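You operate a simulated robot arm through the tools that you are given. There is no shell and no other tool. Be economical: measure what you need, move in short steps, check, and stop when the job is done.

The job below is to be done with a simulated robot arm. You get a single attempt, and the scene is never put back.

TASK
Wipe the dust off the steel guide rail, then oil it.
Fine: the loom is locked off, leave it so; wipe with the blue rag, oil with the green felt pad from the black oil tub; put both back.

It is judged by the outcome, as a careful person would: the job done as asked, and still so three seconds after it is handed in. It fails if anything else is knocked over, pushed out of place, dropped, spilled or broken.

THE ROBOT
A 7-joint arm with a two-finger parallel gripper, fixed in place. Base frame: the origin is at the foot of the arm, x ahead of it, y to its left, z up; the work surface is at about z = 0.92. Readings come in m, degrees, newtons and seconds.
With the tool pointing down near the work surface it reaches from about 0.34 to 0.78 m from the base axis. Its first joint turns from -166.0 to 166.0 degrees. Payload 3.91 kg.
Tool frame: the origin (TCP) lies between the finger pads and is the grasp point; the fingertips stand 0.03 m ahead of it; z points along the fingers, y is the line along which they close. Largest opening 0.11 m; finger width 0.02, thickness 0.01; the body of the gripper, 0.048 by 0.112 m, starts 0.055 m behind the TCP.
Orientation is that of the tool frame in the base frame, as a unit quaternion [w, x, y, z]. With the fingers straight down and closing along the base's y, the tool's x points along the base's -x, its y along +y and its z along -z.

THE INTERFACE
- The arm moves only by the tool jog_arm. Its argument "motion" is text: rows parted by semicolons, each of 7 numbers parted by spaces: the shift along the tool's x, y, z in units of 250 mm (1.0 is 250 mm), then the turn, a rotation vector about the tool's x, y, z in units of 45 degrees (1.0 is 45 degrees), then the gripper command, from -1 (shut) to 1 (fully open), values between in proportion. In form: tx ty tz wx wy wz gripper; .... A call has 1 to 12 rows; each row is the pose to reach, as a shift and turn from the pose commanded when the call began, along the tool's axes at that moment. A call with a number of a shift or a turn outside -1 to 1 is refused whole. Rows are played at 5 a second. More than 0.05 m and 8.6 degrees between two rows, or a gripper value outside its range, and nothing of the call is played. A pose out of reach is approached as far as the arm can. The call stops where the force on the tool passes 40 N (or 10 N more than at its start, if that is more) or the arm is blocked; 0.2 s more then pass. Each finger travels about 0.153 m/s and halts on what it meets, pressing with about 20 N; the grip force reading is that of the motor and also rises with nothing between the fingers. The clock runs only during rows and for 0.2 s after the last one: add rows that repeat a pose to give the fingers time. It gives the time, the measured TCP pose, the force on the tool (base axes), the opening and the grip force at its end, in the units of the frame above (readings bear some noise).
- Cameras (640 x 400 px; columns grow to the right, rows downward): "scene" is fixed at [0.4116, 0.5027, 1.5507]; the picture's right is [-0.98, 0.21, 0.00], its down [0.21, 0.97, -0.14] and it looks along [-0.03, -0.14, -0.99] (base axes); focal length 256 px, centre (320, 200). "wrist" rides on the gripper at [-0.036, 0, -0.057] in the tool frame; the picture's right is [0.00, -1.00, 0.00], its down [0.97, 0.00, -0.24] and it looks along [0.24, 0.00, 0.97] (tool axes); focal length 218 px, centre (320, 200). There is no depth. A picture from a camera that has moved, and an enlarged one, comes with that camera's place and axes in the base frame and with its lens. The place of the scene camera against the robot may be out by one fixed shift of up to 0.018 m in any direction.
- get_image(camera): a new picture of that camera. The clock stands still meanwhile.
- raise_lower(by): slides the trunk up (or, below 0, down) by that many m; the arm rides with it, the base frame stays. It gives what a move gives, with no picture.
- inspect(camera, box): a new picture of the part [left, top, right, bottom] of that camera's present view, enlarged. The clock stands still meanwhile.
- job_done(): hands the job in; it is judged then, once.

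Go step by step. Nothing tells you positions but the pictures and the camera data: compare them with the known pose of the tool, close in by small moves and look again before you grip or let go. The budget is 120 turns and 64 pictures, counting those below and the enlarged ones. Unless the task says otherwise, let go and move clear before handing in, and close with one line.

The tools are called as name(argument=value, ...) on one line, values as JSON. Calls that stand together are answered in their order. jog_arm: Moves the arm, as the interface text tells. Its arguments: {"type":"object","properties":{"motion":{"type":"string"}},"required":["motion"]} The other tools are called the same way: raise_lower (by) slides the trunk up or down; get_image (camera) takes a picture; inspect (camera, box) takes an enlarged picture of a part of a camera's view; job_done () hands the job in.

At the start:

```text
time: 0.0
tcp_pos: [0.2762, 0.4004, 1.2737]
ee_rot: [0.0, -0.001, 1.0, 0.0]
contact_force: [-0.1, -0.1, 0.4]
grip_width: 0.11
finger_force: 0.1
trunk travel left (down, up): [-0.55, 0.06]
```

scene: 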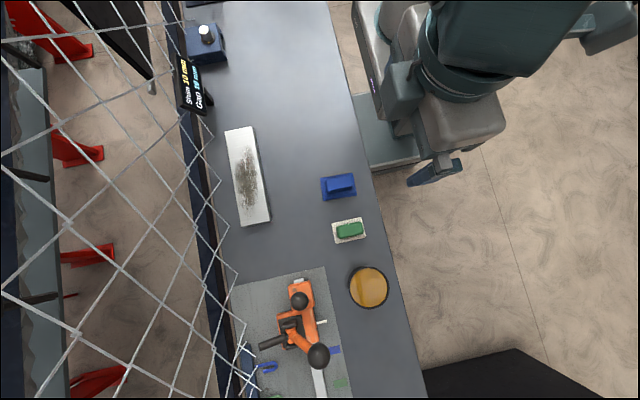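
wrist: 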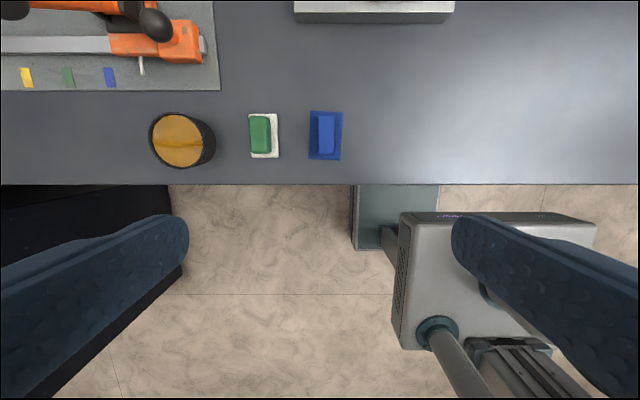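

I see the rail (about x 0.56, y 0.32), the blue rag (0.33, 0.39), the green pad (0.33, 0.50) and the oil tub (0.32, 0.63). First I'll look closer at the rail, the sign and the tools.

inspect(camera="scene", box=[160, 0, 320, 100])

inspect(camera="scene", box=[190, 110, 400, 240])

inspect(camera="wrist", box=[140, 90, 360, 190])

```text
4.00 times, centred on (240, 50) of scene
camera zoom: at [0.4116, 0.5027, 1.5507], right [-0.98, 0.21, 0.0], down [0.21, 0.97, -0.14], along [-0.03, -0.14, -0.99], focal length 1024 px, centre (640, 800)
```

zoom: 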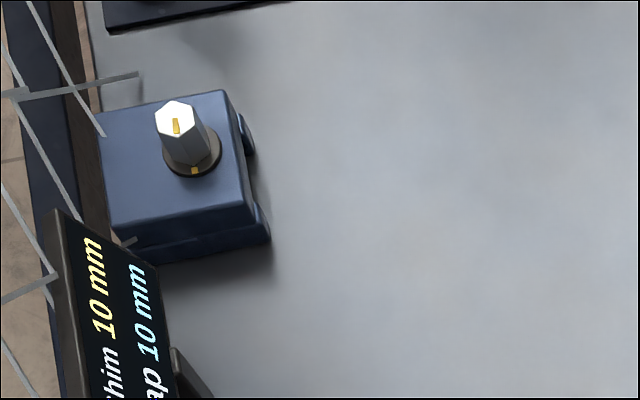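

```text
3.05 times, centred on (295, 175) of scene
camera zoom: at [0.4116, 0.5027, 1.5507], right [-0.98, 0.21, 0.0], down [0.21, 0.97, -0.14], along [-0.03, -0.14, -0.99], focal length 780 px, centre (396, 276)
```

zoom: 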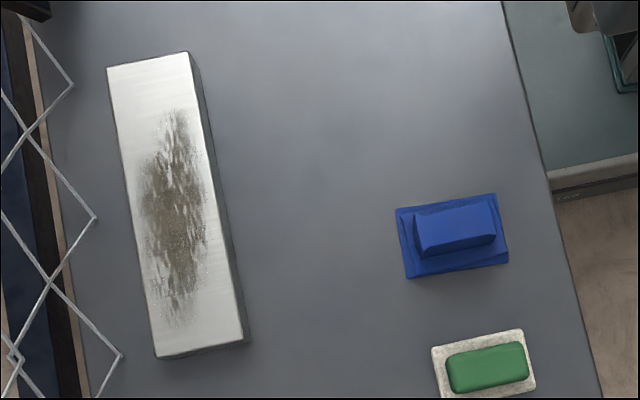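

```text
2.91 times, centred on (250, 140) of wrist
camera zoom: at [0.3149, 0.3999, 1.3314], right [0.0, -1.0, 0.0], down [-0.97, 0.0, 0.24], along [-0.24, 0.0, -0.97], focal length 635 px, centre (524, 374)
```

zoom: 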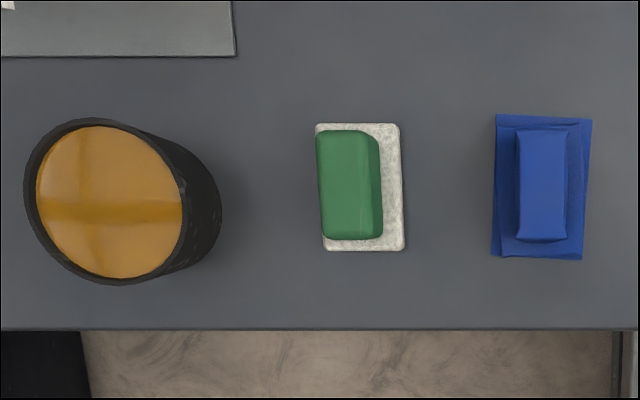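

The rail appears to span x 0.52–0.59 and y 0.20–0.44, and the rag's ridge runs along x, so the present gripper heading suits it. I'll descend to a hover above the rag and look again.

jog_arm(motion="-0.06 -0.01 0.15 0 0 0 1; -0.12 -0.02 0.3 0 0 0 1; -0.18 -0.03 0.45 0 0 0 1; -0.228 -0.032 0.6 0 0 0 1; -0.228 -0.032 0.6 0 0 0 1")

get_image(camera="wrist")

get_image(camera="scene")

```text
time: 1.2
tcp_pos: [0.3336, 0.3922, 1.1234]
ee_rot: [0.0, 0.0, 1.0, 0.0]
contact_force: [-0.1, 0.1, 0.8]
grip_width: 0.1098
finger_force: 0.0
trunk travel left (down, up): [-0.55, 0.06]
```

```text
58 pictures are left
camera wrist: at [0.3718, 0.3919, 1.1813], right [0.0, -1.0, 0.0], down [-0.97, 0.0, 0.24], along [-0.24, 0.0, -0.97], focal length 218 px, centre (320, 200)
```

wrist: 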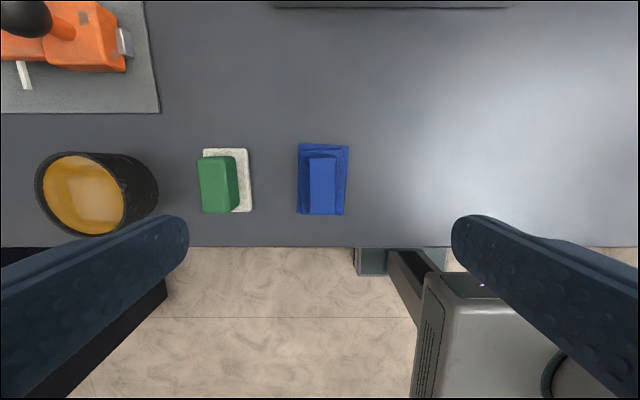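

```text
57 pictures are left
```

scene: 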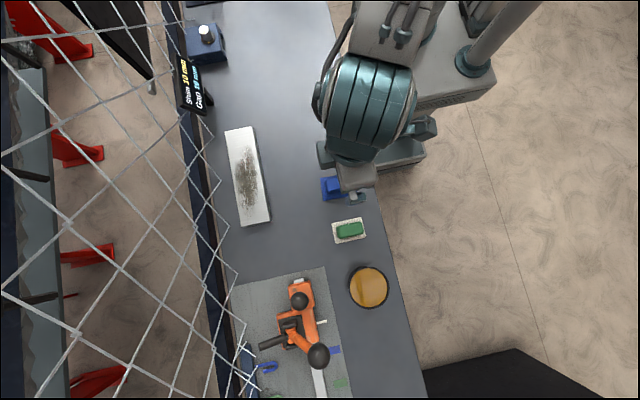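

The rag ridge is at about (0.331, 0.390), with the tops of both tools around z 0.95–0.965. I'll go lower and check the ridge height.

jog_arm(motion="0 0 0.15 0 0 0 1; 0.008 -0.006 0.3 0 0 0 0.6; 0.008 -0.006 0.44 0 0 0 0.4; 0.008 -0.006 0.44 0 0 0 0.4")

get_image(camera="wrist")

```text
time: 2.2
tcp_pos: [0.3315, 0.3912, 1.0151]
ee_rot: [0.001, 0.001, 1.0, 0.001]
contact_force: [0.4, -0.2, -0.4]
grip_width: 0.0768
finger_force: 0.1
trunk travel left (down, up): [-0.55, 0.06]
```

```text
56 pictures are left
camera wrist: at [0.3703, 0.3908, 1.0717], right [0.0, -1.0, 0.0], down [-0.97, 0.0, 0.24], along [-0.24, 0.0, -0.97], focal length 218 px, centre (320, 200)
```

wrist: 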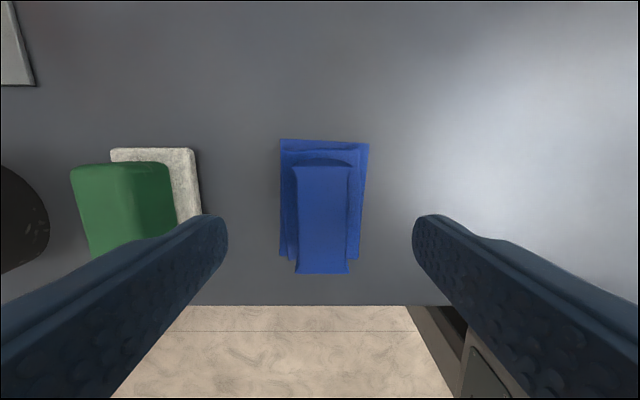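

The ridge is centred between the fingers, with its top around z 0.97. I'll go down so the tips sit at about 0.95 and close gently.

jog_arm(motion="0.004 -0.004 0.08 0 0 0 0.4; 0.008 -0.004 0.14 0 0 0 0.4; 0.008 -0.004 0.14 0 0 0 0.4")

get_image(camera="wrist")

inspect(camera="scene", box=[290, 140, 410, 260])

```text
time: 3.0
tcp_pos: [0.3309, 0.3889, 0.9796]
ee_rot: [0.0, 0.001, 1.0, 0.001]
contact_force: [1.0, -0.3, -1.2]
grip_width: 0.077
finger_force: 0.1
trunk travel left (down, up): [-0.55, 0.06]
```

```text
55 pictures are left
camera wrist: at [0.3685, 0.3895, 1.0365], right [0.0, -1.0, 0.0], down [-0.97, 0.0, 0.24], along [-0.24, 0.0, -0.97], focal length 218 px, centre (320, 200)
```

wrist: 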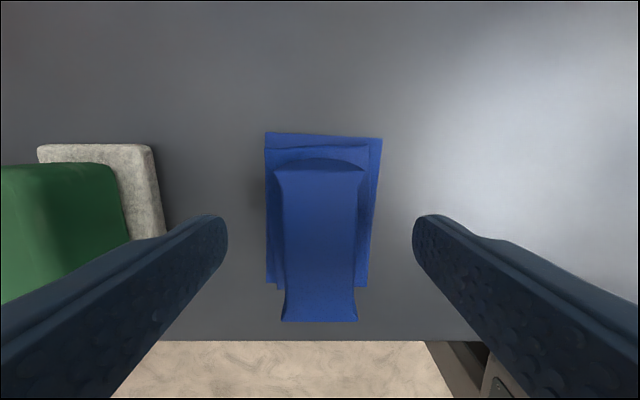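

```text
3.33 times, centred on (350, 200) of scene
camera zoom: at [0.4116, 0.5027, 1.5507], right [-0.98, 0.21, 0.0], down [0.21, 0.97, -0.14], along [-0.03, -0.14, -0.99], focal length 853 px, centre (220, 200)
```

zoom: 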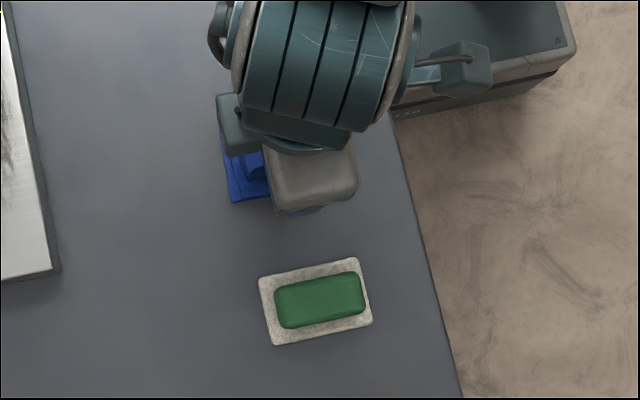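

The ridge top looks nearer 0.955, so I'll lower 13 mm more and close on it.

jog_arm(motion="0 0 0.05 0 0 0 0.4; 0 0 0.05 0 0 0 0.1; 0 0 0.05 0 0 0 -0.3; 0 0 0.05 0 0 0 -0.6; 0 0 0.05 0 0 0 -1; 0 0 0.05 0 0 0 -1; 0 0 0.05 0 0 0 -1")

get_image(camera="wrist")

```text
time: 4.6
tcp_pos: [0.3305, 0.391, 0.9675]
ee_rot: [0.0, 0.0, 1.0, 0.0]
contact_force: [1.3, -0.2, -1.2]
grip_width: 0.0291
finger_force: 19.9
trunk travel left (down, up): [-0.55, 0.06]
```

```text
53 pictures are left
camera wrist: at [0.3684, 0.3895, 1.0242], right [0.0, -1.0, 0.0], down [-0.97, 0.0, 0.24], along [-0.24, 0.0, -0.97], focal length 218 px, centre (320, 200)
```

wrist: 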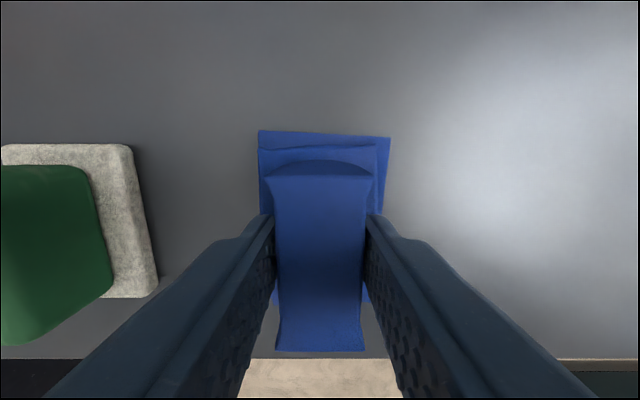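

The rag is gripped (0.029 m) with its bottom on the bench at TCP z ≈ 0.967. I'll lift it straight up and check.

jog_arm(motion="0 0 -0.1 0 0 0 -1; 0 0 -0.25 0 0 0 -1; 0 0 -0.4 0 0 0 -1; 0 0 -0.4 0 0 0 -1")

get_image(camera="wrist")

```text
time: 5.6
tcp_pos: [0.3288, 0.3911, 1.0671]
ee_rot: [0.0, 0.0, 1.0, -0.001]
contact_force: [-0.7, -0.1, -0.9]
grip_width: 0.0
finger_force: 20.2
trunk travel left (down, up): [-0.55, 0.06]
```

```text
52 pictures are left
camera wrist: at [0.3679, 0.3893, 1.1249], right [0.0, -1.0, 0.0], down [-0.97, 0.0, 0.24], along [-0.24, 0.0, -0.97], focal length 218 px, centre (320, 200)
```

wrist: 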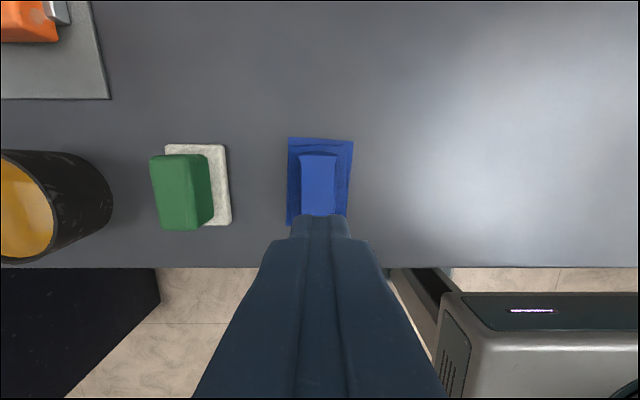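

The rag slipped and stayed in place: the grip was too shallow. I'll reopen, recentre slightly toward −x and go down in steps, feeling for the rag's base.

jog_arm(motion="0.004 0 0.1 0 0 0 0.0; 0.01 0 0.2 0 0 0 0.0; 0.014 0 0.3 0 0 0 0.0; 0.014 0 0.4 0 0 0 0.0; 0.014 0 0.42 0 0 0 0.0; 0.014 0 0.42 0 0 0 0.0")

```text
time: 7.0
tcp_pos: [0.325, 0.3903, 0.962]
ee_rot: [0.0, 0.0, 1.0, 0.0]
contact_force: [0.0, 0.5, -0.2]
grip_width: 0.0551
finger_force: 0.1
trunk travel left (down, up): [-0.55, 0.06]
```

jog_arm(motion="0 0 0.01 0 0 0 0.0; 0 0 0.02 0 0 0 0.0; 0 0 0.03 0 0 0 0.0; 0 0 0.03 0 0 0 0.0")

get_image(camera="wrist")

```text
time: 8.0
tcp_pos: [0.3257, 0.3904, 0.9605]
ee_rot: [0.003, 0.001, 1.0, 0.005]
contact_force: [-4.5, -6.4, 20.5]
grip_width: 0.0536
finger_force: 0.0
trunk travel left (down, up): [-0.55, 0.06]
stopped in row 4: the force on the tool passed its limit (the readings are from after the stop); the commanded pose is now the measured one
```

```text
51 pictures are left
camera wrist: at [0.3639, 0.3895, 1.0164], right [0.0, -1.0, -0.01], down [-0.97, 0.0, 0.23], along [-0.23, 0.01, -0.97], focal length 218 px, centre (320, 200)
```

wrist: 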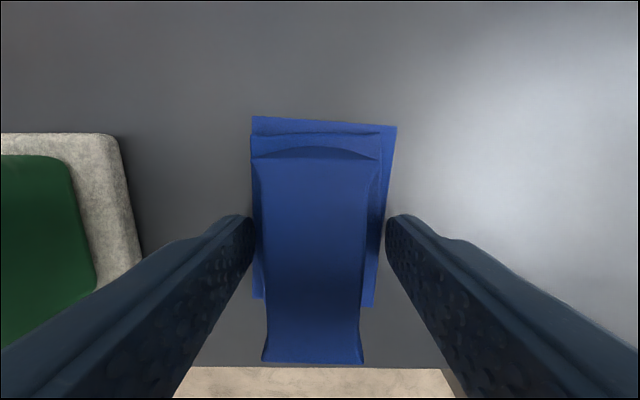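

The tips touched the rag's base at about z 0.931. I'll back off 1 mm, square up, close and lift slowly.

jog_arm(motion="0 0.0 -0.004 0 0 0 0.0; 0 0 -0.004 0 0 0 -0.4; 0 0 -0.004 0 0 0 -1; 0 0 -0.004 0 0 0 -1; 0 0 -0.004 0 0 0 -1; 0 0 -0.004 0 0 0 -1; 0 0 -0.01 0 0 0 -1; 0 0 -0.02 0 0 0 -1; 0 0 -0.03 0 0 0 -1; 0 0 -0.04 0 0 0 -1; 0 0 -0.04 0 0 0 -1")

get_image(camera="wrist")

```text
time: 10.4
tcp_pos: [0.3279, 0.3919, 0.9673]
ee_rot: [0.002, 0.0, 1.0, 0.003]
contact_force: [1.1, 0.6, 0.1]
grip_width: 0.0426
finger_force: 20.2
trunk travel left (down, up): [-0.55, 0.06]
```

```text
50 pictures are left
camera wrist: at [0.365, 0.3911, 1.0242], right [0.0, -1.0, -0.01], down [-0.97, 0.0, 0.24], along [-0.24, 0.01, -0.97], focal length 218 px, centre (320, 200)
```

wrist: 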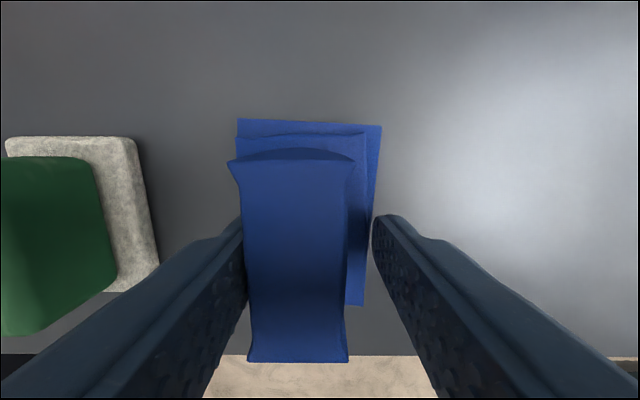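

The rag seems to be caught unevenly and tilted. I'll check from the scene camera and in close-up before doing anything else.

inspect(camera="wrist", box=[200, 100, 440, 380])

inspect(camera="scene", box=[300, 150, 390, 210])

```text
1.43 times, centred on (320, 240) of wrist
camera zoom: at [0.365, 0.3911, 1.0242], right [0.0, -1.0, -0.01], down [-0.97, 0.0, 0.24], along [-0.24, 0.01, -0.97], focal length 312 px, centre (320, 143)
```

zoom: 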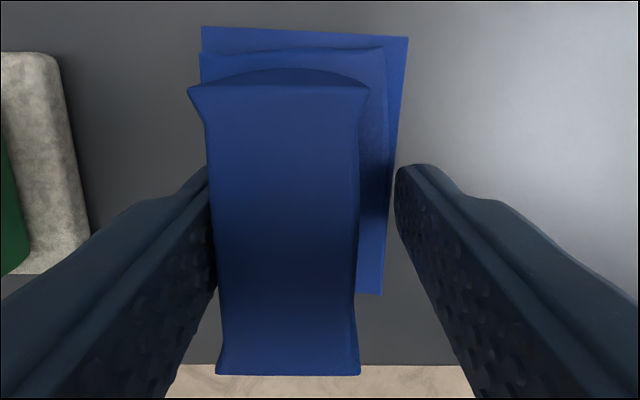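

```text
6.67 times, centred on (345, 180) of scene
camera zoom: at [0.4116, 0.5027, 1.5507], right [-0.98, 0.21, 0.0], down [0.21, 0.97, -0.14], along [-0.03, -0.14, -0.99], focal length 1707 px, centre (153, 333)
```

zoom: 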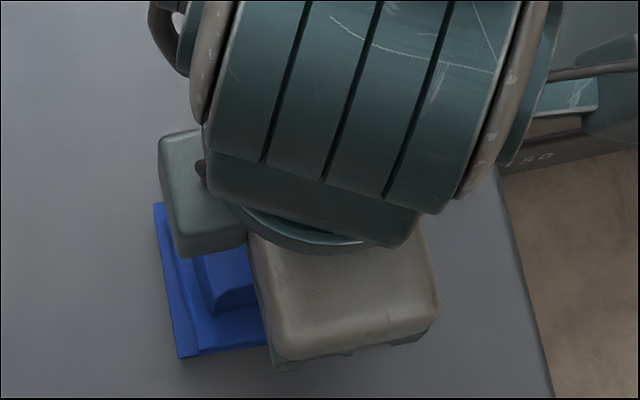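

The grip is crooked, so I'll set the rag back down, open, and inspect.

jog_arm(motion="0 0 0.01 0 0 0 -1; 0 0 0.024 0 0 0 -1; 0 0 0.024 0 0 0 -0.2; 0 0 0.02 0 0 0 0.4; 0 0 0 0 0 0 0.4; 0 0 -0.15 0 0 0 0.4; 0 0 -0.15 0 0 0 0.4")

get_image(camera="wrist")

```text
time: 12.0
tcp_pos: [0.3272, 0.3902, 1.0053]
ee_rot: [0.002, 0.0, 1.0, 0.003]
contact_force: [0.0, 0.4, -0.3]
grip_width: 0.077
finger_force: 0.0
trunk travel left (down, up): [-0.55, 0.06]
```

```text
47 pictures are left
camera wrist: at [0.3646, 0.3903, 1.0621], right [0.0, -1.0, -0.01], down [-0.97, 0.0, 0.24], along [-0.24, 0.01, -0.97], focal length 218 px, centre (320, 200)
```

wrist: 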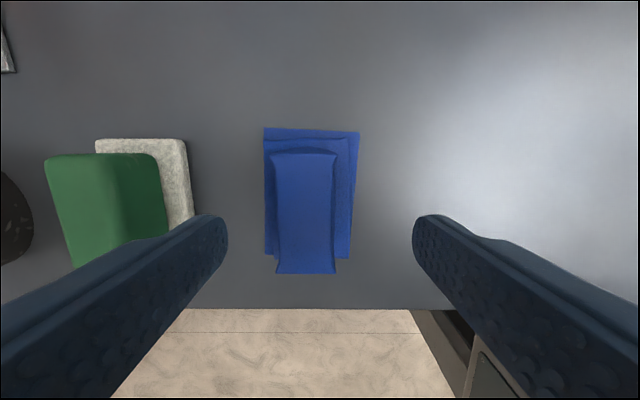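

The rag lies flat again, moved about 7 mm toward +y, and its ridge is centred at about (0.327, 0.398). I'll regrip centred with the tool squared, tips just above the base.

jog_arm(motion="0 0.03 0.0 0.008 0.005 0 0.3; 0 0.03 0.08 0.008 0.005 0 0.2; 0 0.03 0.162 0.008 0.005 0 0.1; 0 0.03 0.162 0.008 0.005 0 0.1; 0 0.03 0.162 0.008 0.005 0 -0.2; 0 0.03 0.162 0.008 0.005 0 -0.5; 0 0.03 0.162 0.008 0.005 0 -1; 0 0.03 0.162 0.008 0.005 0 -1; 0 0.03 0.162 0.008 0.005 0 -1")

get_image(camera="wrist")

```text
time: 14.0
tcp_pos: [0.3273, 0.4006, 0.9637]
ee_rot: [0.0, 0.0, 1.0, 0.0]
contact_force: [-0.2, 0.8, 0.0]
grip_width: 0.0294
finger_force: 19.9
trunk travel left (down, up): [-0.55, 0.06]
```

```text
46 pictures are left
camera wrist: at [0.3651, 0.399, 1.0208], right [0.0, -1.0, 0.0], down [-0.97, 0.0, 0.24], along [-0.24, 0.0, -0.97], focal length 218 px, centre (320, 200)
```

wrist: 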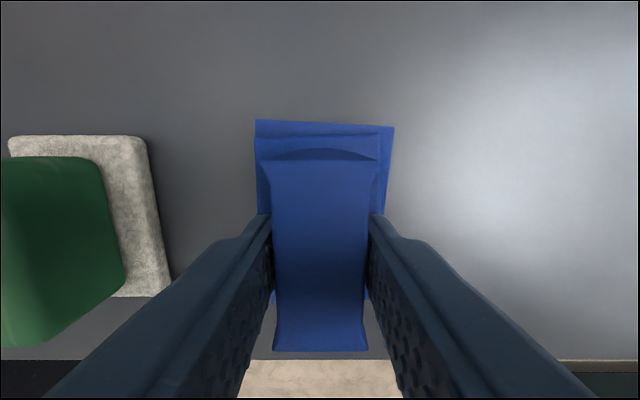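

Clean grip at 0.029 m. Now I'll lift slowly.

jog_arm(motion="0 0 -0.005 0 0 0 -1; 0 0 -0.01 0 0 0 -1; 0 0 -0.02 0 0 0 -1; 0 0 -0.03 0 0 0 -1; 0 0 -0.04 0 0 0 -1; 0 0 -0.05 0 0 0 -1; 0 0 -0.06 0 0 0 -1; 0 0 -0.06 0 0 0 -1")

get_image(camera="wrist")

```text
time: 15.8
tcp_pos: [0.3278, 0.3994, 0.9785]
ee_rot: [-0.001, 0.0, 1.0, 0.0]
contact_force: [-0.6, 0.3, -0.7]
grip_width: 0.0294
finger_force: 19.5
trunk travel left (down, up): [-0.55, 0.06]
```

```text
45 pictures are left
camera wrist: at [0.3655, 0.3988, 1.036], right [0.0, -1.0, 0.0], down [-0.97, 0.0, 0.24], along [-0.24, 0.0, -0.97], focal length 218 px, centre (320, 200)
```

wrist: 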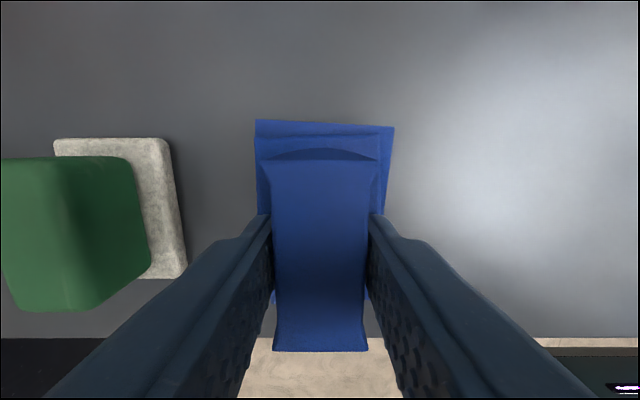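

The rag is held. I'll lift it and carry it to a hover near the rail, then measure the rail with the wrist camera.

jog_arm(motion="0 0 -0.12 0 0 0 -1; 0 0 -0.25 0 0 0 -1; -0.08 -0.04 -0.35 0 0 0 -1; -0.18 -0.09 -0.43 0 0 0 -1; -0.3 -0.14 -0.486 0 0 0 -1; -0.43 -0.19 -0.486 0 0 0 -1; -0.55 -0.25 -0.486 0 0 0 -1; -0.64 -0.29 -0.486 0 0 0 -1; -0.688 -0.316 -0.486 0 0 0 -1; -0.688 -0.316 -0.486 0 0 0 -1")

get_image(camera="wrist")

get_image(camera="scene")

```text
time: 18.0
tcp_pos: [0.4994, 0.3206, 1.1001]
ee_rot: [0.0, 0.0, 1.0, -0.001]
contact_force: [-0.3, 0.1, -1.3]
grip_width: 0.0295
finger_force: 20.1
trunk travel left (down, up): [-0.55, 0.06]
```

```text
44 pictures are left
camera wrist: at [0.5375, 0.3194, 1.157], right [0.0, -1.0, 0.0], down [-0.97, 0.0, 0.24], along [-0.24, 0.0, -0.97], focal length 218 px, centre (320, 200)
```

wrist: 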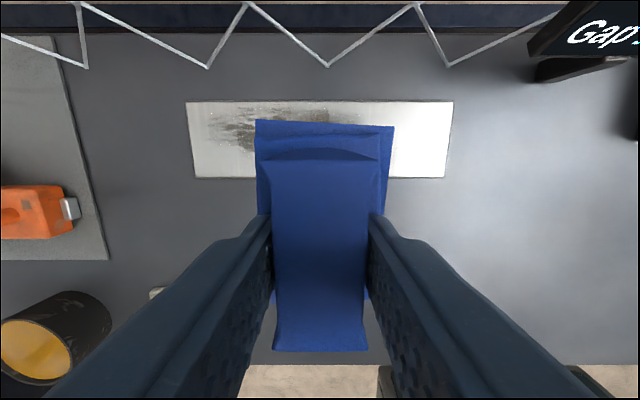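

```text
43 pictures are left
```

scene: 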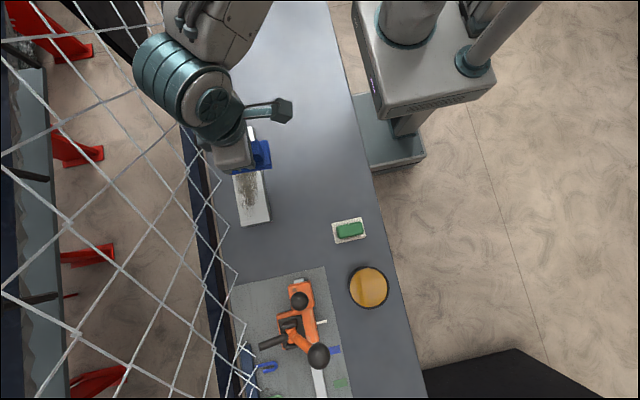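

From the wrist view the rail top is at z ≈ 0.947, x 0.508–0.577, y 0.20–0.44, and the fence foot stands near x 0.61. I'll move above the +y end at a safe height and check the clearance to the fence.

jog_arm(motion="-0.03 0.1 0 0 0 0 -1; -0.07 0.2 0.04 0 0 0 -1; -0.11 0.3 0.1 0 0 0 -1; -0.15 0.36 0.18 0 0 0 -1; -0.166 0.36 0.28 0 0 0 -1; -0.166 0.36 0.28 0 0 0 -1")

get_image(camera="wrist")

get_image(camera="scene")

```text
time: 19.4
tcp_pos: [0.5408, 0.4099, 1.0293]
ee_rot: [-0.001, 0.0, 1.0, 0.001]
contact_force: [-0.4, -0.2, -0.9]
grip_width: 0.0293
finger_force: 20.6
trunk travel left (down, up): [-0.55, 0.06]
```

```text
42 pictures are left
camera wrist: at [0.5785, 0.4095, 1.0872], right [0.0, -1.0, 0.0], down [-0.97, 0.0, 0.24], along [-0.24, 0.0, -0.97], focal length 218 px, centre (320, 200)
```

wrist: 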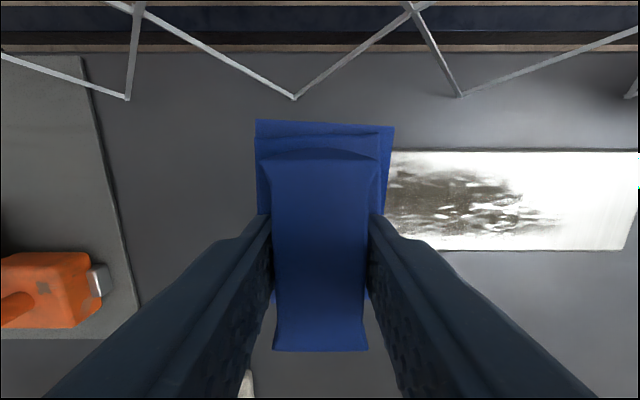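

```text
41 pictures are left
```

scene: 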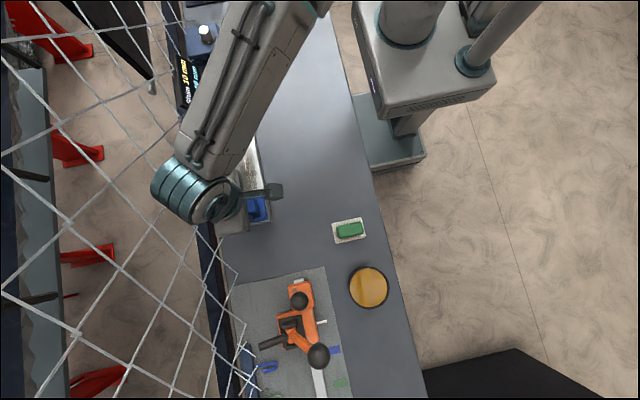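

Clearances look fine. I'll set the rag down on the +y end of the rail, feeling for light contact.

jog_arm(motion="0 0.036 0.06 0 0 0 -1; 0 0.036 0.11 0 0 0 -1; 0 0.036 0.13 0 0 0 -1; 0 0.036 0.14 0 0 0 -1; 0 0.036 0.148 0 0 0 -1; 0 0.036 0.148 0 0 0 -1")

```text
time: 20.8
tcp_pos: [0.5417, 0.4183, 0.9936]
ee_rot: [0.0, 0.0, 1.0, 0.001]
contact_force: [-0.2, -0.9, 0.2]
grip_width: 0.0294
finger_force: 19.9
trunk travel left (down, up): [-0.55, 0.06]
```

jog_arm(motion="0 0 0.005 0 0 0 -1; 0 0 0.01 0 0 0 -1; 0 0 0.015 0 0 0 -1; 0 0 0.015 0 0 0 -1")

```text
time: 21.8
tcp_pos: [0.5407, 0.4185, 0.9931]
ee_rot: [0.003, 0.0, 1.0, 0.002]
contact_force: [3.3, 2.5, 25.4]
grip_width: 0.0296
finger_force: 19.9
trunk travel left (down, up): [-0.55, 0.06]
```

Contact is made at 25 N, a bit firm. I'll ease off to about 10 N and make a short test stroke.

jog_arm(motion="0 0 -0.008 0 0 0 -1; 0 -0.04 -0.008 0 0 0 -1; 0 -0.08 -0.008 0 0 0 -1; 0 -0.12 -0.008 0 0 0 -1; 0 -0.16 -0.008 0 0 0 -1; 0 -0.2 -0.008 0 0 0 -1")

get_image(camera="wrist")

inspect(camera="scene", box=[150, 0, 350, 260])

```text
time: 23.2
tcp_pos: [0.5395, 0.3694, 0.9921]
ee_rot: [-0.001, 0.001, 1.0, 0.0]
contact_force: [-0.7, 5.2, 15.3]
grip_width: 0.0295
finger_force: 20.1
trunk travel left (down, up): [-0.55, 0.06]
```

```text
40 pictures are left
camera wrist: at [0.5782, 0.3688, 1.0493], right [0.0, -1.0, 0.0], down [-0.97, 0.0, 0.24], along [-0.24, 0.0, -0.97], focal length 218 px, centre (320, 200)
```

wrist: 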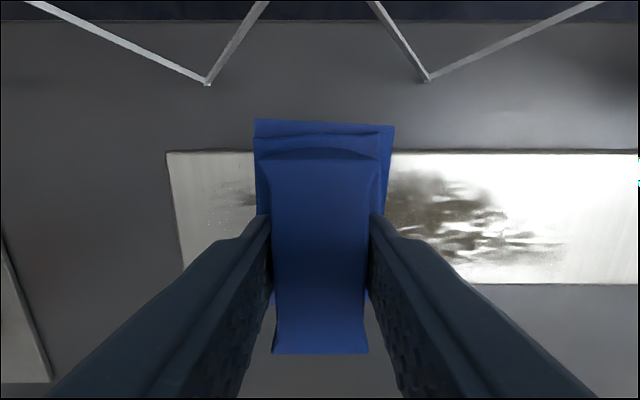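

```text
1.54 times, centred on (250, 130) of scene
camera zoom: at [0.4116, 0.5027, 1.5507], right [-0.98, 0.21, 0.0], down [0.21, 0.97, -0.14], along [-0.03, -0.14, -0.99], focal length 394 px, centre (428, 308)
```

zoom: 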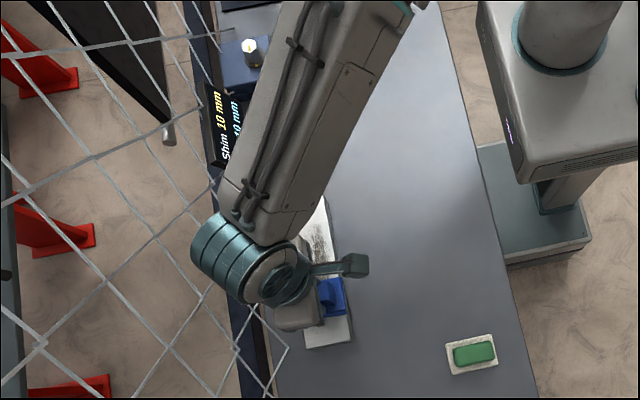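

The wipe works at 15 N and the rail hasn't moved. I'll stroke to the −y end and back.

jog_arm(motion="0 -0.07 0 0 0 0 -1; 0 -0.14 0 0 0 0 -1; 0 -0.21 0 0 0 0 -1; 0 -0.28 0 0 0 0 -1; 0 -0.35 0 0 0 0 -1; 0 -0.42 0 0 0 0 -1; 0 -0.49 0 0 0 0 -1; 0 -0.56 0 0 0 0 -1; 0 -0.61 0 0 0 0 -1; 0 -0.61 0 0 0 0 -1")

get_image(camera="wrist")

```text
time: 25.4
tcp_pos: [0.5392, 0.2163, 0.9919]
ee_rot: [0.0, -0.001, 1.0, 0.0]
contact_force: [-0.4, 3.2, 12.0]
grip_width: 0.0292
finger_force: 19.7
trunk travel left (down, up): [-0.55, 0.06]
```

```text
38 pictures are left
camera wrist: at [0.5776, 0.216, 1.0491], right [0.0, -1.0, 0.0], down [-0.97, 0.0, 0.24], along [-0.24, 0.0, -0.97], focal length 218 px, centre (320, 200)
```

wrist: 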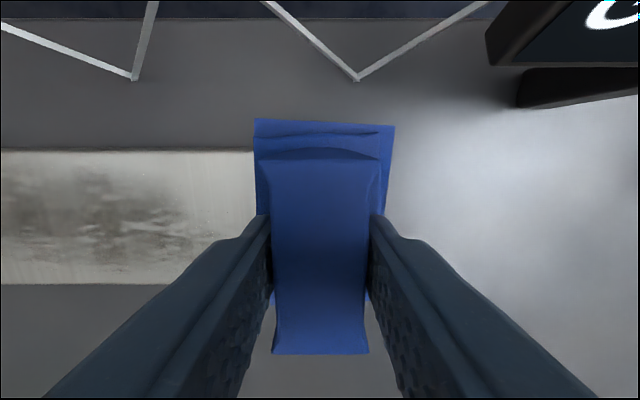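

Dust fades with each pass, so several more strokes are needed. I'll go back and forth.

jog_arm(motion="0 0.08 0 0 0 0 -1; 0 0.16 0 0 0 0 -1; 0 0.24 0 0 0 0 -1; 0 0.32 0 0 0 0 -1; 0 0.4 0 0 0 0 -1; 0 0.48 0 0 0 0 -1; 0 0.56 0 0 0 0 -1; 0 0.64 0 0 0 0 -1; 0 0.72 0 0 0 0 -1; 0 0.8 0 0 0 0 -1; 0 0.82 0 0 0 0 -1")

jog_arm(motion="0 -0.08 0 0 0 0 -1; 0 -0.16 0 0 0 0 -1; 0 -0.24 0 0 0 0 -1; 0 -0.32 0 0 0 0 -1; 0 -0.4 0 0 0 0 -1; 0 -0.48 0 0 0 0 -1; 0 -0.56 0 0 0 0 -1; 0 -0.64 0 0 0 0 -1; 0 -0.72 0 0 0 0 -1; 0 -0.8 0 0 0 0 -1; 0 -0.82 0 0 0 0 -1")

get_image(camera="wrist")

```text
time: 27.8
tcp_pos: [0.541, 0.4219, 0.9925]
ee_rot: [0.0, 0.001, 1.0, 0.0]
contact_force: [0.3, -1.7, 3.3]
grip_width: 0.0294
finger_force: 20.2
trunk travel left (down, up): [-0.55, 0.06]
```

```text
time: 30.2
tcp_pos: [0.5402, 0.2164, 0.9924]
ee_rot: [0.001, -0.001, 1.0, 0.001]
contact_force: [1.2, 2.7, 3.5]
grip_width: 0.0293
finger_force: 19.7
trunk travel left (down, up): [-0.55, 0.06]
```

```text
37 pictures are left
camera wrist: at [0.5787, 0.2169, 1.0491], right [0.0, -1.0, 0.0], down [-0.97, 0.0, 0.24], along [-0.24, 0.0, -0.97], focal length 218 px, centre (320, 200)
```

wrist: 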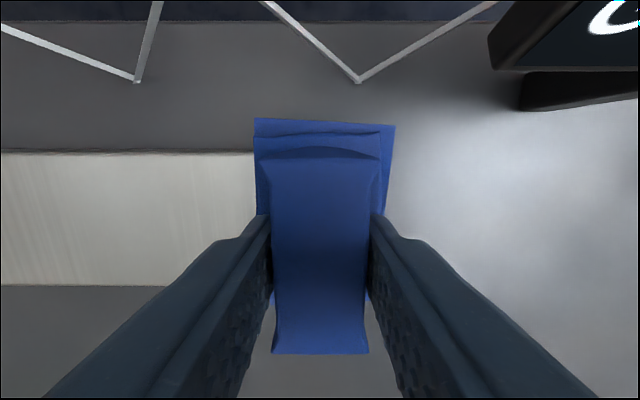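

The visible part is clean now. I'll do one more pass with slightly more pressure, then lift clear and inspect the whole rail.

jog_arm(motion="0 0.08 0.006 0 0 0 -1; 0 0.16 0.006 0 0 0 -1; 0 0.24 0.006 0 0 0 -1; 0 0.32 0.006 0 0 0 -1; 0 0.4 0.006 0 0 0 -1; 0 0.48 0.006 0 0 0 -1; 0 0.56 0.006 0 0 0 -1; 0 0.64 0.006 0 0 0 -1; 0 0.72 0.006 0 0 0 -1; 0 0.8 0.006 0 0 0 -1; 0 0.83 0.006 0 0 0 -1; 0 0.83 0.006 0 0 0 -1")

jog_arm(motion="0 0 -0.06 0 0 0 -1; 0 0 -0.16 0 0 0 -1; 0.1 -0.05 -0.28 0 0 0 -1; 0.22 -0.13 -0.36 0 0 0 -1; 0.35 -0.2 -0.4 0 0 0 -1; 0.42 -0.3 -0.42 0 0 0 -1; 0.42 -0.36 -0.42 0 0 0 -1")

get_image(camera="wrist")

get_image(camera="scene")

```text
time: 32.8
tcp_pos: [0.539, 0.424, 0.9903]
ee_rot: [0.001, 0.0, 1.0, 0.001]
contact_force: [-0.9, -7.3, 17.8]
grip_width: 0.0297
finger_force: 19.8
trunk travel left (down, up): [-0.55, 0.06]
```

```text
time: 34.4
tcp_pos: [0.4341, 0.3342, 1.0952]
ee_rot: [0.0, 0.0, 1.0, 0.0]
contact_force: [-0.3, -0.4, -0.6]
grip_width: 0.0297
finger_force: 20.0
trunk travel left (down, up): [-0.55, 0.06]
```

```text
36 pictures are left
camera wrist: at [0.4732, 0.3336, 1.1521], right [0.0, -1.0, 0.0], down [-0.97, 0.0, 0.24], along [-0.24, 0.0, -0.97], focal length 218 px, centre (320, 200)
```

wrist: 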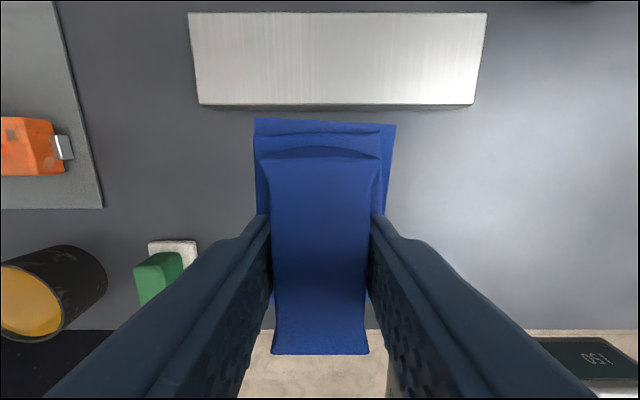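

```text
35 pictures are left
```

scene: 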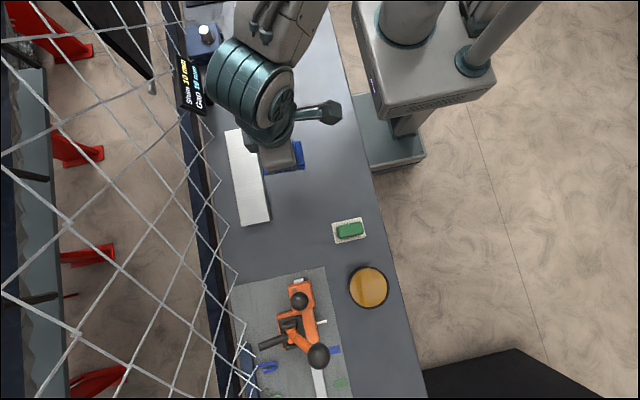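

The rail is clean and undisturbed. Now I'll return the rag to its original place at about (0.329, 0.391).

jog_arm(motion="0.12 0.06 0 0 0 0 -1; 0.24 0.13 0.06 0 0 0 -1; 0.36 0.2 0.14 0 0 0 -1; 0.42 0.228 0.26 0 0 0 -1; 0.42 0.228 0.38 0 0 0 -1; 0.42 0.228 0.46 0 0 0 -1; 0.42 0.228 0.5 0 0 0 -1; 0.42 0.228 0.514 0 0 0 -1; 0.42 0.228 0.514 0 0 0 -1")

get_image(camera="wrist")

```text
time: 36.4
tcp_pos: [0.3311, 0.391, 0.9661]
ee_rot: [0.0, 0.0, 1.0, -0.001]
contact_force: [-0.3, -0.2, -0.6]
grip_width: 0.0291
finger_force: 20.2
trunk travel left (down, up): [-0.55, 0.06]
```

```text
34 pictures are left
camera wrist: at [0.3688, 0.3905, 1.0231], right [0.0, -1.0, 0.0], down [-0.97, 0.0, 0.24], along [-0.24, 0.0, -0.97], focal length 218 px, centre (320, 200)
```

wrist: 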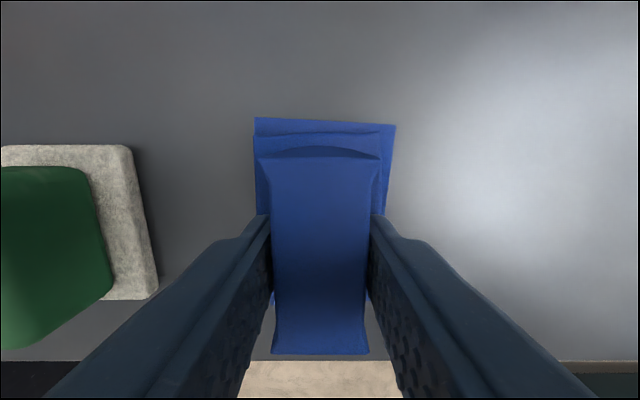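

It needs about 5 mm toward −x to match the original spot. Adjusting, lowering to the surface, releasing and rising.

jog_arm(motion="0.012 0 0 0 0 0 -1; 0.02 0 0.002 0 0 0 -1; 0.02 0 0.006 0 0 0 -1; 0.02 0 0.006 0 0 0 -0.3; 0.02 0 0.006 0 0 0 0.1; 0.02 0 0.004 0 0 0 0.3; 0.02 0 -0.06 0 0 0 0.4; 0.02 0 -0.2 0 0 0 0.4; 0.02 0 -0.35 0 0 0 0.4; 0.02 0 -0.35 0 0 0 0.4")

get_image(camera="wrist")

```text
time: 38.6
tcp_pos: [0.3246, 0.3897, 1.0542]
ee_rot: [0.0, 0.0, 1.0, 0.0]
contact_force: [0.1, 0.0, 0.3]
grip_width: 0.0772
finger_force: 0.0
trunk travel left (down, up): [-0.55, 0.06]
```

```text
33 pictures are left
camera wrist: at [0.3641, 0.3904, 1.1116], right [0.0, -1.0, 0.0], down [-0.97, 0.0, 0.24], along [-0.24, 0.0, -0.97], focal length 218 px, centre (320, 200)
```

wrist: 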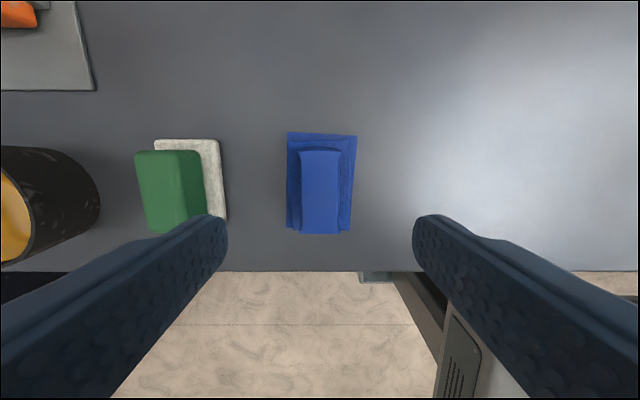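

The rag is back in place. Next I'll hover over the green pad at about (0.333, 0.500).

jog_arm(motion="-0.01 0.12 0 0 0 0 0.4; -0.02 0.26 0 0 0 0 0.4; -0.026 0.38 0 0 0 0 0.4; -0.026 0.44 0 0 0 0 0.4; -0.026 0.44 0 0 0 0 0.4")

get_image(camera="wrist")

```text
time: 39.8
tcp_pos: [0.3324, 0.5012, 1.0552]
ee_rot: [0.0, 0.0, 1.0, 0.0]
contact_force: [-0.4, 0.3, 0.0]
grip_width: 0.077
finger_force: 0.1
trunk travel left (down, up): [-0.55, 0.06]
```

```text
32 pictures are left
camera wrist: at [0.3703, 0.5008, 1.1114], right [0.0, -1.0, 0.0], down [-0.97, 0.0, 0.24], along [-0.24, 0.0, -0.97], focal length 218 px, centre (320, 200)
```

wrist: 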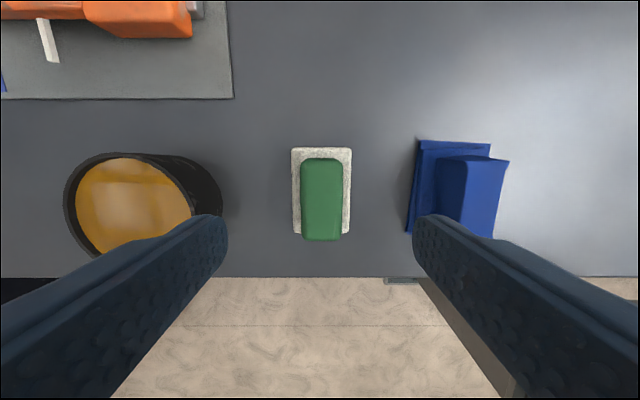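

The pad is centred at (0.332, 0.500), about 30 mm wide, with its top near z 0.962. I'll descend so the tips are at about 0.943 (keeping the fingers off the oil later) and close.

jog_arm(motion="0 0 0.12 0 0 0 0.3; 0 -0.003 0.24 0 0 0 0.2; 0 -0.003 0.3 0 0 0 0.1; 0 -0.003 0.33 0 0 0 0.1; 0 -0.003 0.33 0 0 0 -0.1; 0 -0.003 0.33 0 0 0 -0.4; 0 -0.003 0.33 0 0 0 -1; 0 -0.003 0.33 0 0 0 -1; 0 -0.003 0.33 0 0 0 -1")

get_image(camera="wrist")

```text
time: 41.8
tcp_pos: [0.3319, 0.5007, 0.9722]
ee_rot: [0.0, -0.001, 1.0, 0.0]
contact_force: [0.4, 1.2, -0.8]
grip_width: 0.0294
finger_force: 20.2
trunk travel left (down, up): [-0.55, 0.06]
```

```text
31 pictures are left
camera wrist: at [0.3704, 0.5003, 1.0287], right [0.0, -1.0, 0.0], down [-0.97, 0.0, 0.24], along [-0.24, 0.0, -0.97], focal length 218 px, centre (320, 200)
```

wrist: 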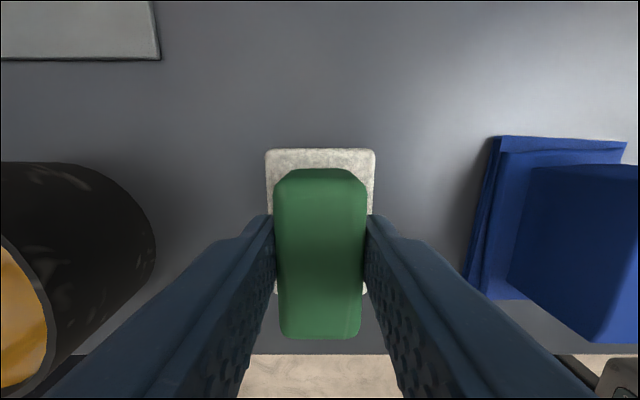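

Gripped at 0.029 m. I'll lift slowly and see whether the white piece stays on the bench.

jog_arm(motion="0 0 -0.01 0 0 0 -1; 0 0 -0.02 0 0 0 -1; 0 0 -0.03 0 0 0 -1; 0 0 -0.05 0 0 0 -1; 0 0 -0.07 0 0 0 -1; 0 0 -0.1 0 0 0 -1; 0 0 -0.14 0 0 0 -1; 0 0 -0.18 0 0 0 -1; 0 0 -0.18 0 0 0 -1")

get_image(camera="wrist")

```text
time: 43.8
tcp_pos: [0.3325, 0.5005, 1.017]
ee_rot: [0.0, 0.0, 1.0, 0.0]
contact_force: [0.9, -0.6, -1.8]
grip_width: 0.0299
finger_force: 19.7
trunk travel left (down, up): [-0.55, 0.06]
```

```text
30 pictures are left
camera wrist: at [0.3705, 0.5, 1.0735], right [0.0, -1.0, 0.0], down [-0.97, 0.0, 0.24], along [-0.24, 0.0, -0.97], focal length 218 px, centre (320, 200)
```

wrist: 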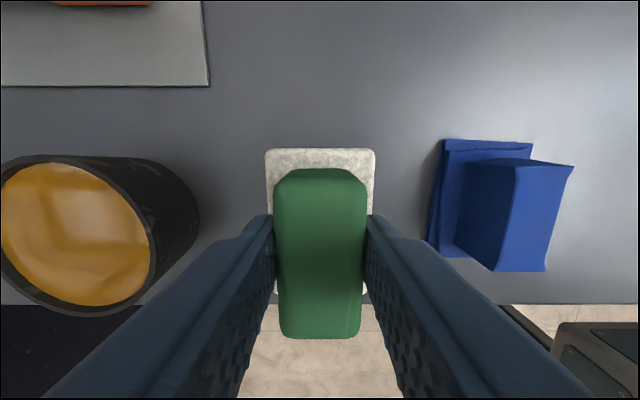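

The white felt base came up with the green block, so it is one piece, about 49 × 75 mm. It must fit the tub opening, so I'll rise and look at the tub closely.

jog_arm(motion="0 0.03 -0.12 0 0 0 -1; 0 0.08 -0.24 0 0 0 -1; 0 0.14 -0.34 0 0 0 -1; 0 0.16 -0.34 0 0 0 -1; 0 0.16 -0.34 0 0 0 -1")

inspect(camera="wrist", box=[60, 120, 400, 330])

inspect(camera="scene", box=[320, 240, 420, 330])

```text
time: 45.0
tcp_pos: [0.3318, 0.5409, 1.1009]
ee_rot: [0.001, 0.0, 1.0, 0.0]
contact_force: [-0.5, -0.4, -1.1]
grip_width: 0.0297
finger_force: 19.7
trunk travel left (down, up): [-0.55, 0.06]
```

```text
1.88 times, centred on (230, 225) of wrist
camera zoom: at [0.3703, 0.5404, 1.1588], right [0.0, -1.0, 0.0], down [-0.97, 0.0, 0.24], along [-0.24, 0.0, -0.97], focal length 411 px, centre (489, 153)
```

zoom: 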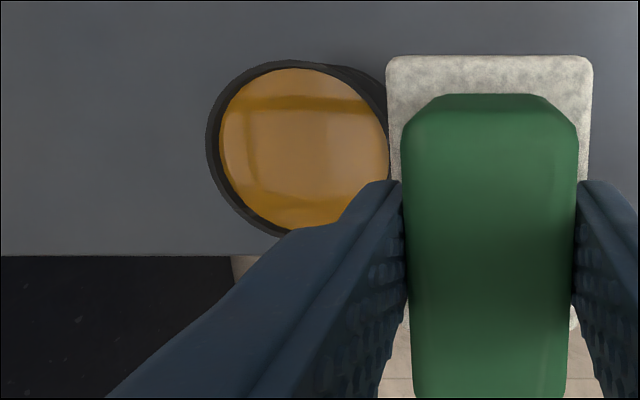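

```text
4.44 times, centred on (370, 285) of scene
camera zoom: at [0.4116, 0.5027, 1.5507], right [-0.98, 0.21, 0.0], down [0.21, 0.97, -0.14], along [-0.03, -0.14, -0.99], focal length 1138 px, centre (98, -178)
```

zoom: 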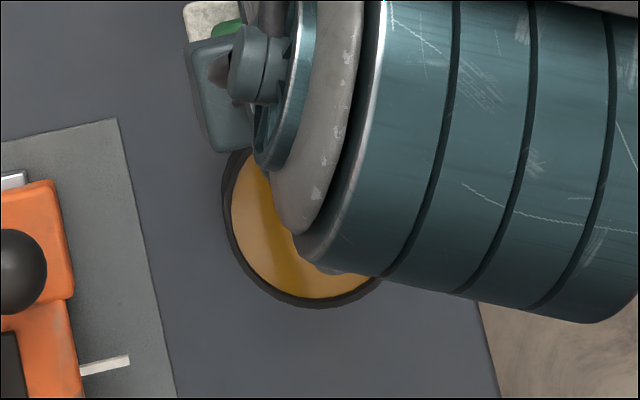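

The felt (half-diagonal ≈ 44 mm) won't fit flat in the ~42.5 mm-radius opening centred near (0.323, 0.635), so I'll dip it tilted about 20° with the +x end down. First I'll hover above the tub with the tilt and look.

jog_arm(motion="0 0.12 0 0 0 0 -1; 0 0.26 0 0 0.1 0 -1; 0 0.376 0 0 0.22 0 -1; 0 0.376 0.05 0 0.34 0 -1; 0 0.376 0.12 0 0.444 0 -1; 0 0.376 0.2 0 0.444 0 -1; 0 0.376 0.2 0 0.444 0 -1")

get_image(camera="wrist")

get_image(camera="scene")

```text
time: 46.6
tcp_pos: [0.3313, 0.6351, 1.0514]
ee_rot: [-0.174, 0.0, 0.985, 0.0]
contact_force: [0.0, 0.3, -1.3]
grip_width: 0.0295
finger_force: 20.0
out of reach, approached as far as the arm can: row 4, 5
trunk travel left (down, up): [-0.55, 0.06]
```

```text
27 pictures are left
camera wrist: at [0.3875, 0.6347, 1.092], right [0.0, -1.0, 0.0], down [-0.83, 0.0, 0.56], along [-0.56, 0.0, -0.83], focal length 218 px, centre (320, 200)
```

wrist: 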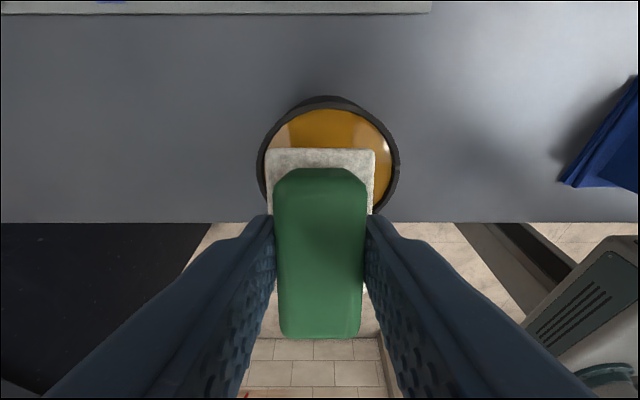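

```text
26 pictures are left
```

scene: 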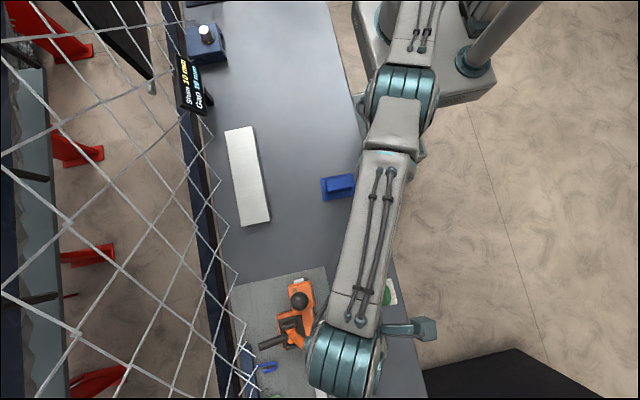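

The tub reads as centred near (0.318, 0.630). I'll shift 4 mm in −x and 5.5 mm in −y, lower the felt edge to just above the oil and check.

jog_arm(motion="0.015 -0.022 0.005 0 0 0 -1; -0.01 -0.022 0.07 0 0 0 -1; -0.0297 -0.022 0.1284 0 0 0 -1; -0.0297 -0.022 0.1284 0 0 0 -1")

inspect(camera="wrist", box=[220, 60, 440, 260])

```text
time: 47.6
tcp_pos: [0.3254, 0.6277, 1.0227]
ee_rot: [-0.174, -0.001, 0.985, 0.003]
contact_force: [-4.6, 0.5, 24.2]
grip_width: 0.0294
finger_force: 20.6
trunk travel left (down, up): [-0.55, 0.06]
```

```text
2.00 times, centred on (330, 160) of wrist
camera zoom: at [0.3812, 0.6278, 1.0633], right [0.0, -1.0, 0.0], down [-0.83, 0.0, 0.56], along [-0.56, 0.0, -0.83], focal length 436 px, centre (300, 280)
```

zoom: 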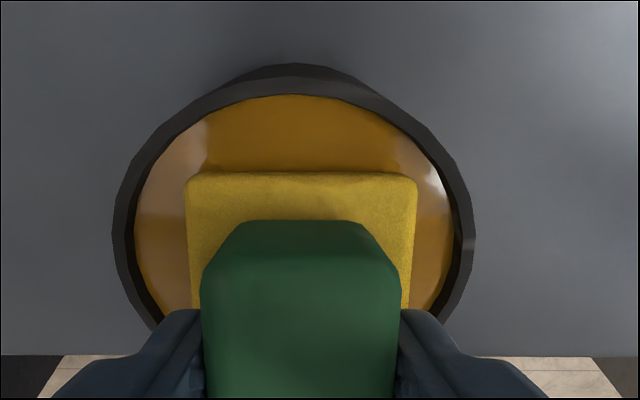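

The felt has turned oil-yellow and there's upward contact force, so it's loaded. I'll raise it straight up, let it drip over the tub and check that the tub hasn't moved.

jog_arm(motion="0.01 0 -0.03 0 0 0 -1; 0.03 0 -0.08 0 0 0 -1; 0.0684 0 -0.188 0 0 0 -1; 0.0684 0 -0.188 0 0 0 -1; 0.0684 0 -0.188 0 0 0 -1; 0.0684 0 -0.188 0 0 0 -1; 0.0684 0 -0.188 0 0 0 -1")

get_image(camera="wrist")

```text
time: 49.2
tcp_pos: [0.3286, 0.6282, 1.07]
ee_rot: [-0.174, 0.0, 0.985, 0.0]
contact_force: [-0.3, -0.4, -0.9]
grip_width: 0.0295
finger_force: 20.1
trunk travel left (down, up): [-0.55, 0.06]
```

```text
24 pictures are left
camera wrist: at [0.3834, 0.6284, 1.11], right [0.0, -1.0, 0.0], down [-0.83, 0.0, 0.56], along [-0.56, 0.0, -0.83], focal length 218 px, centre (320, 200)
```

wrist: 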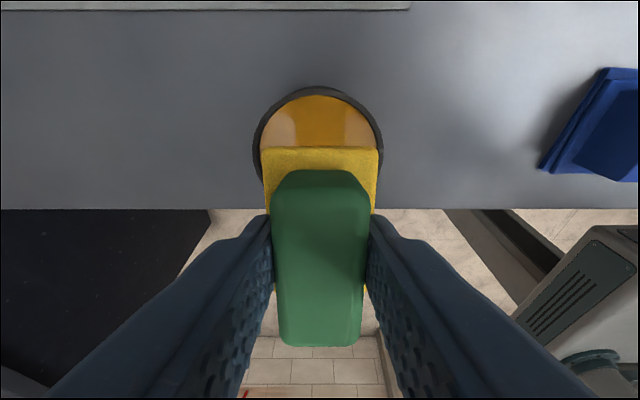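

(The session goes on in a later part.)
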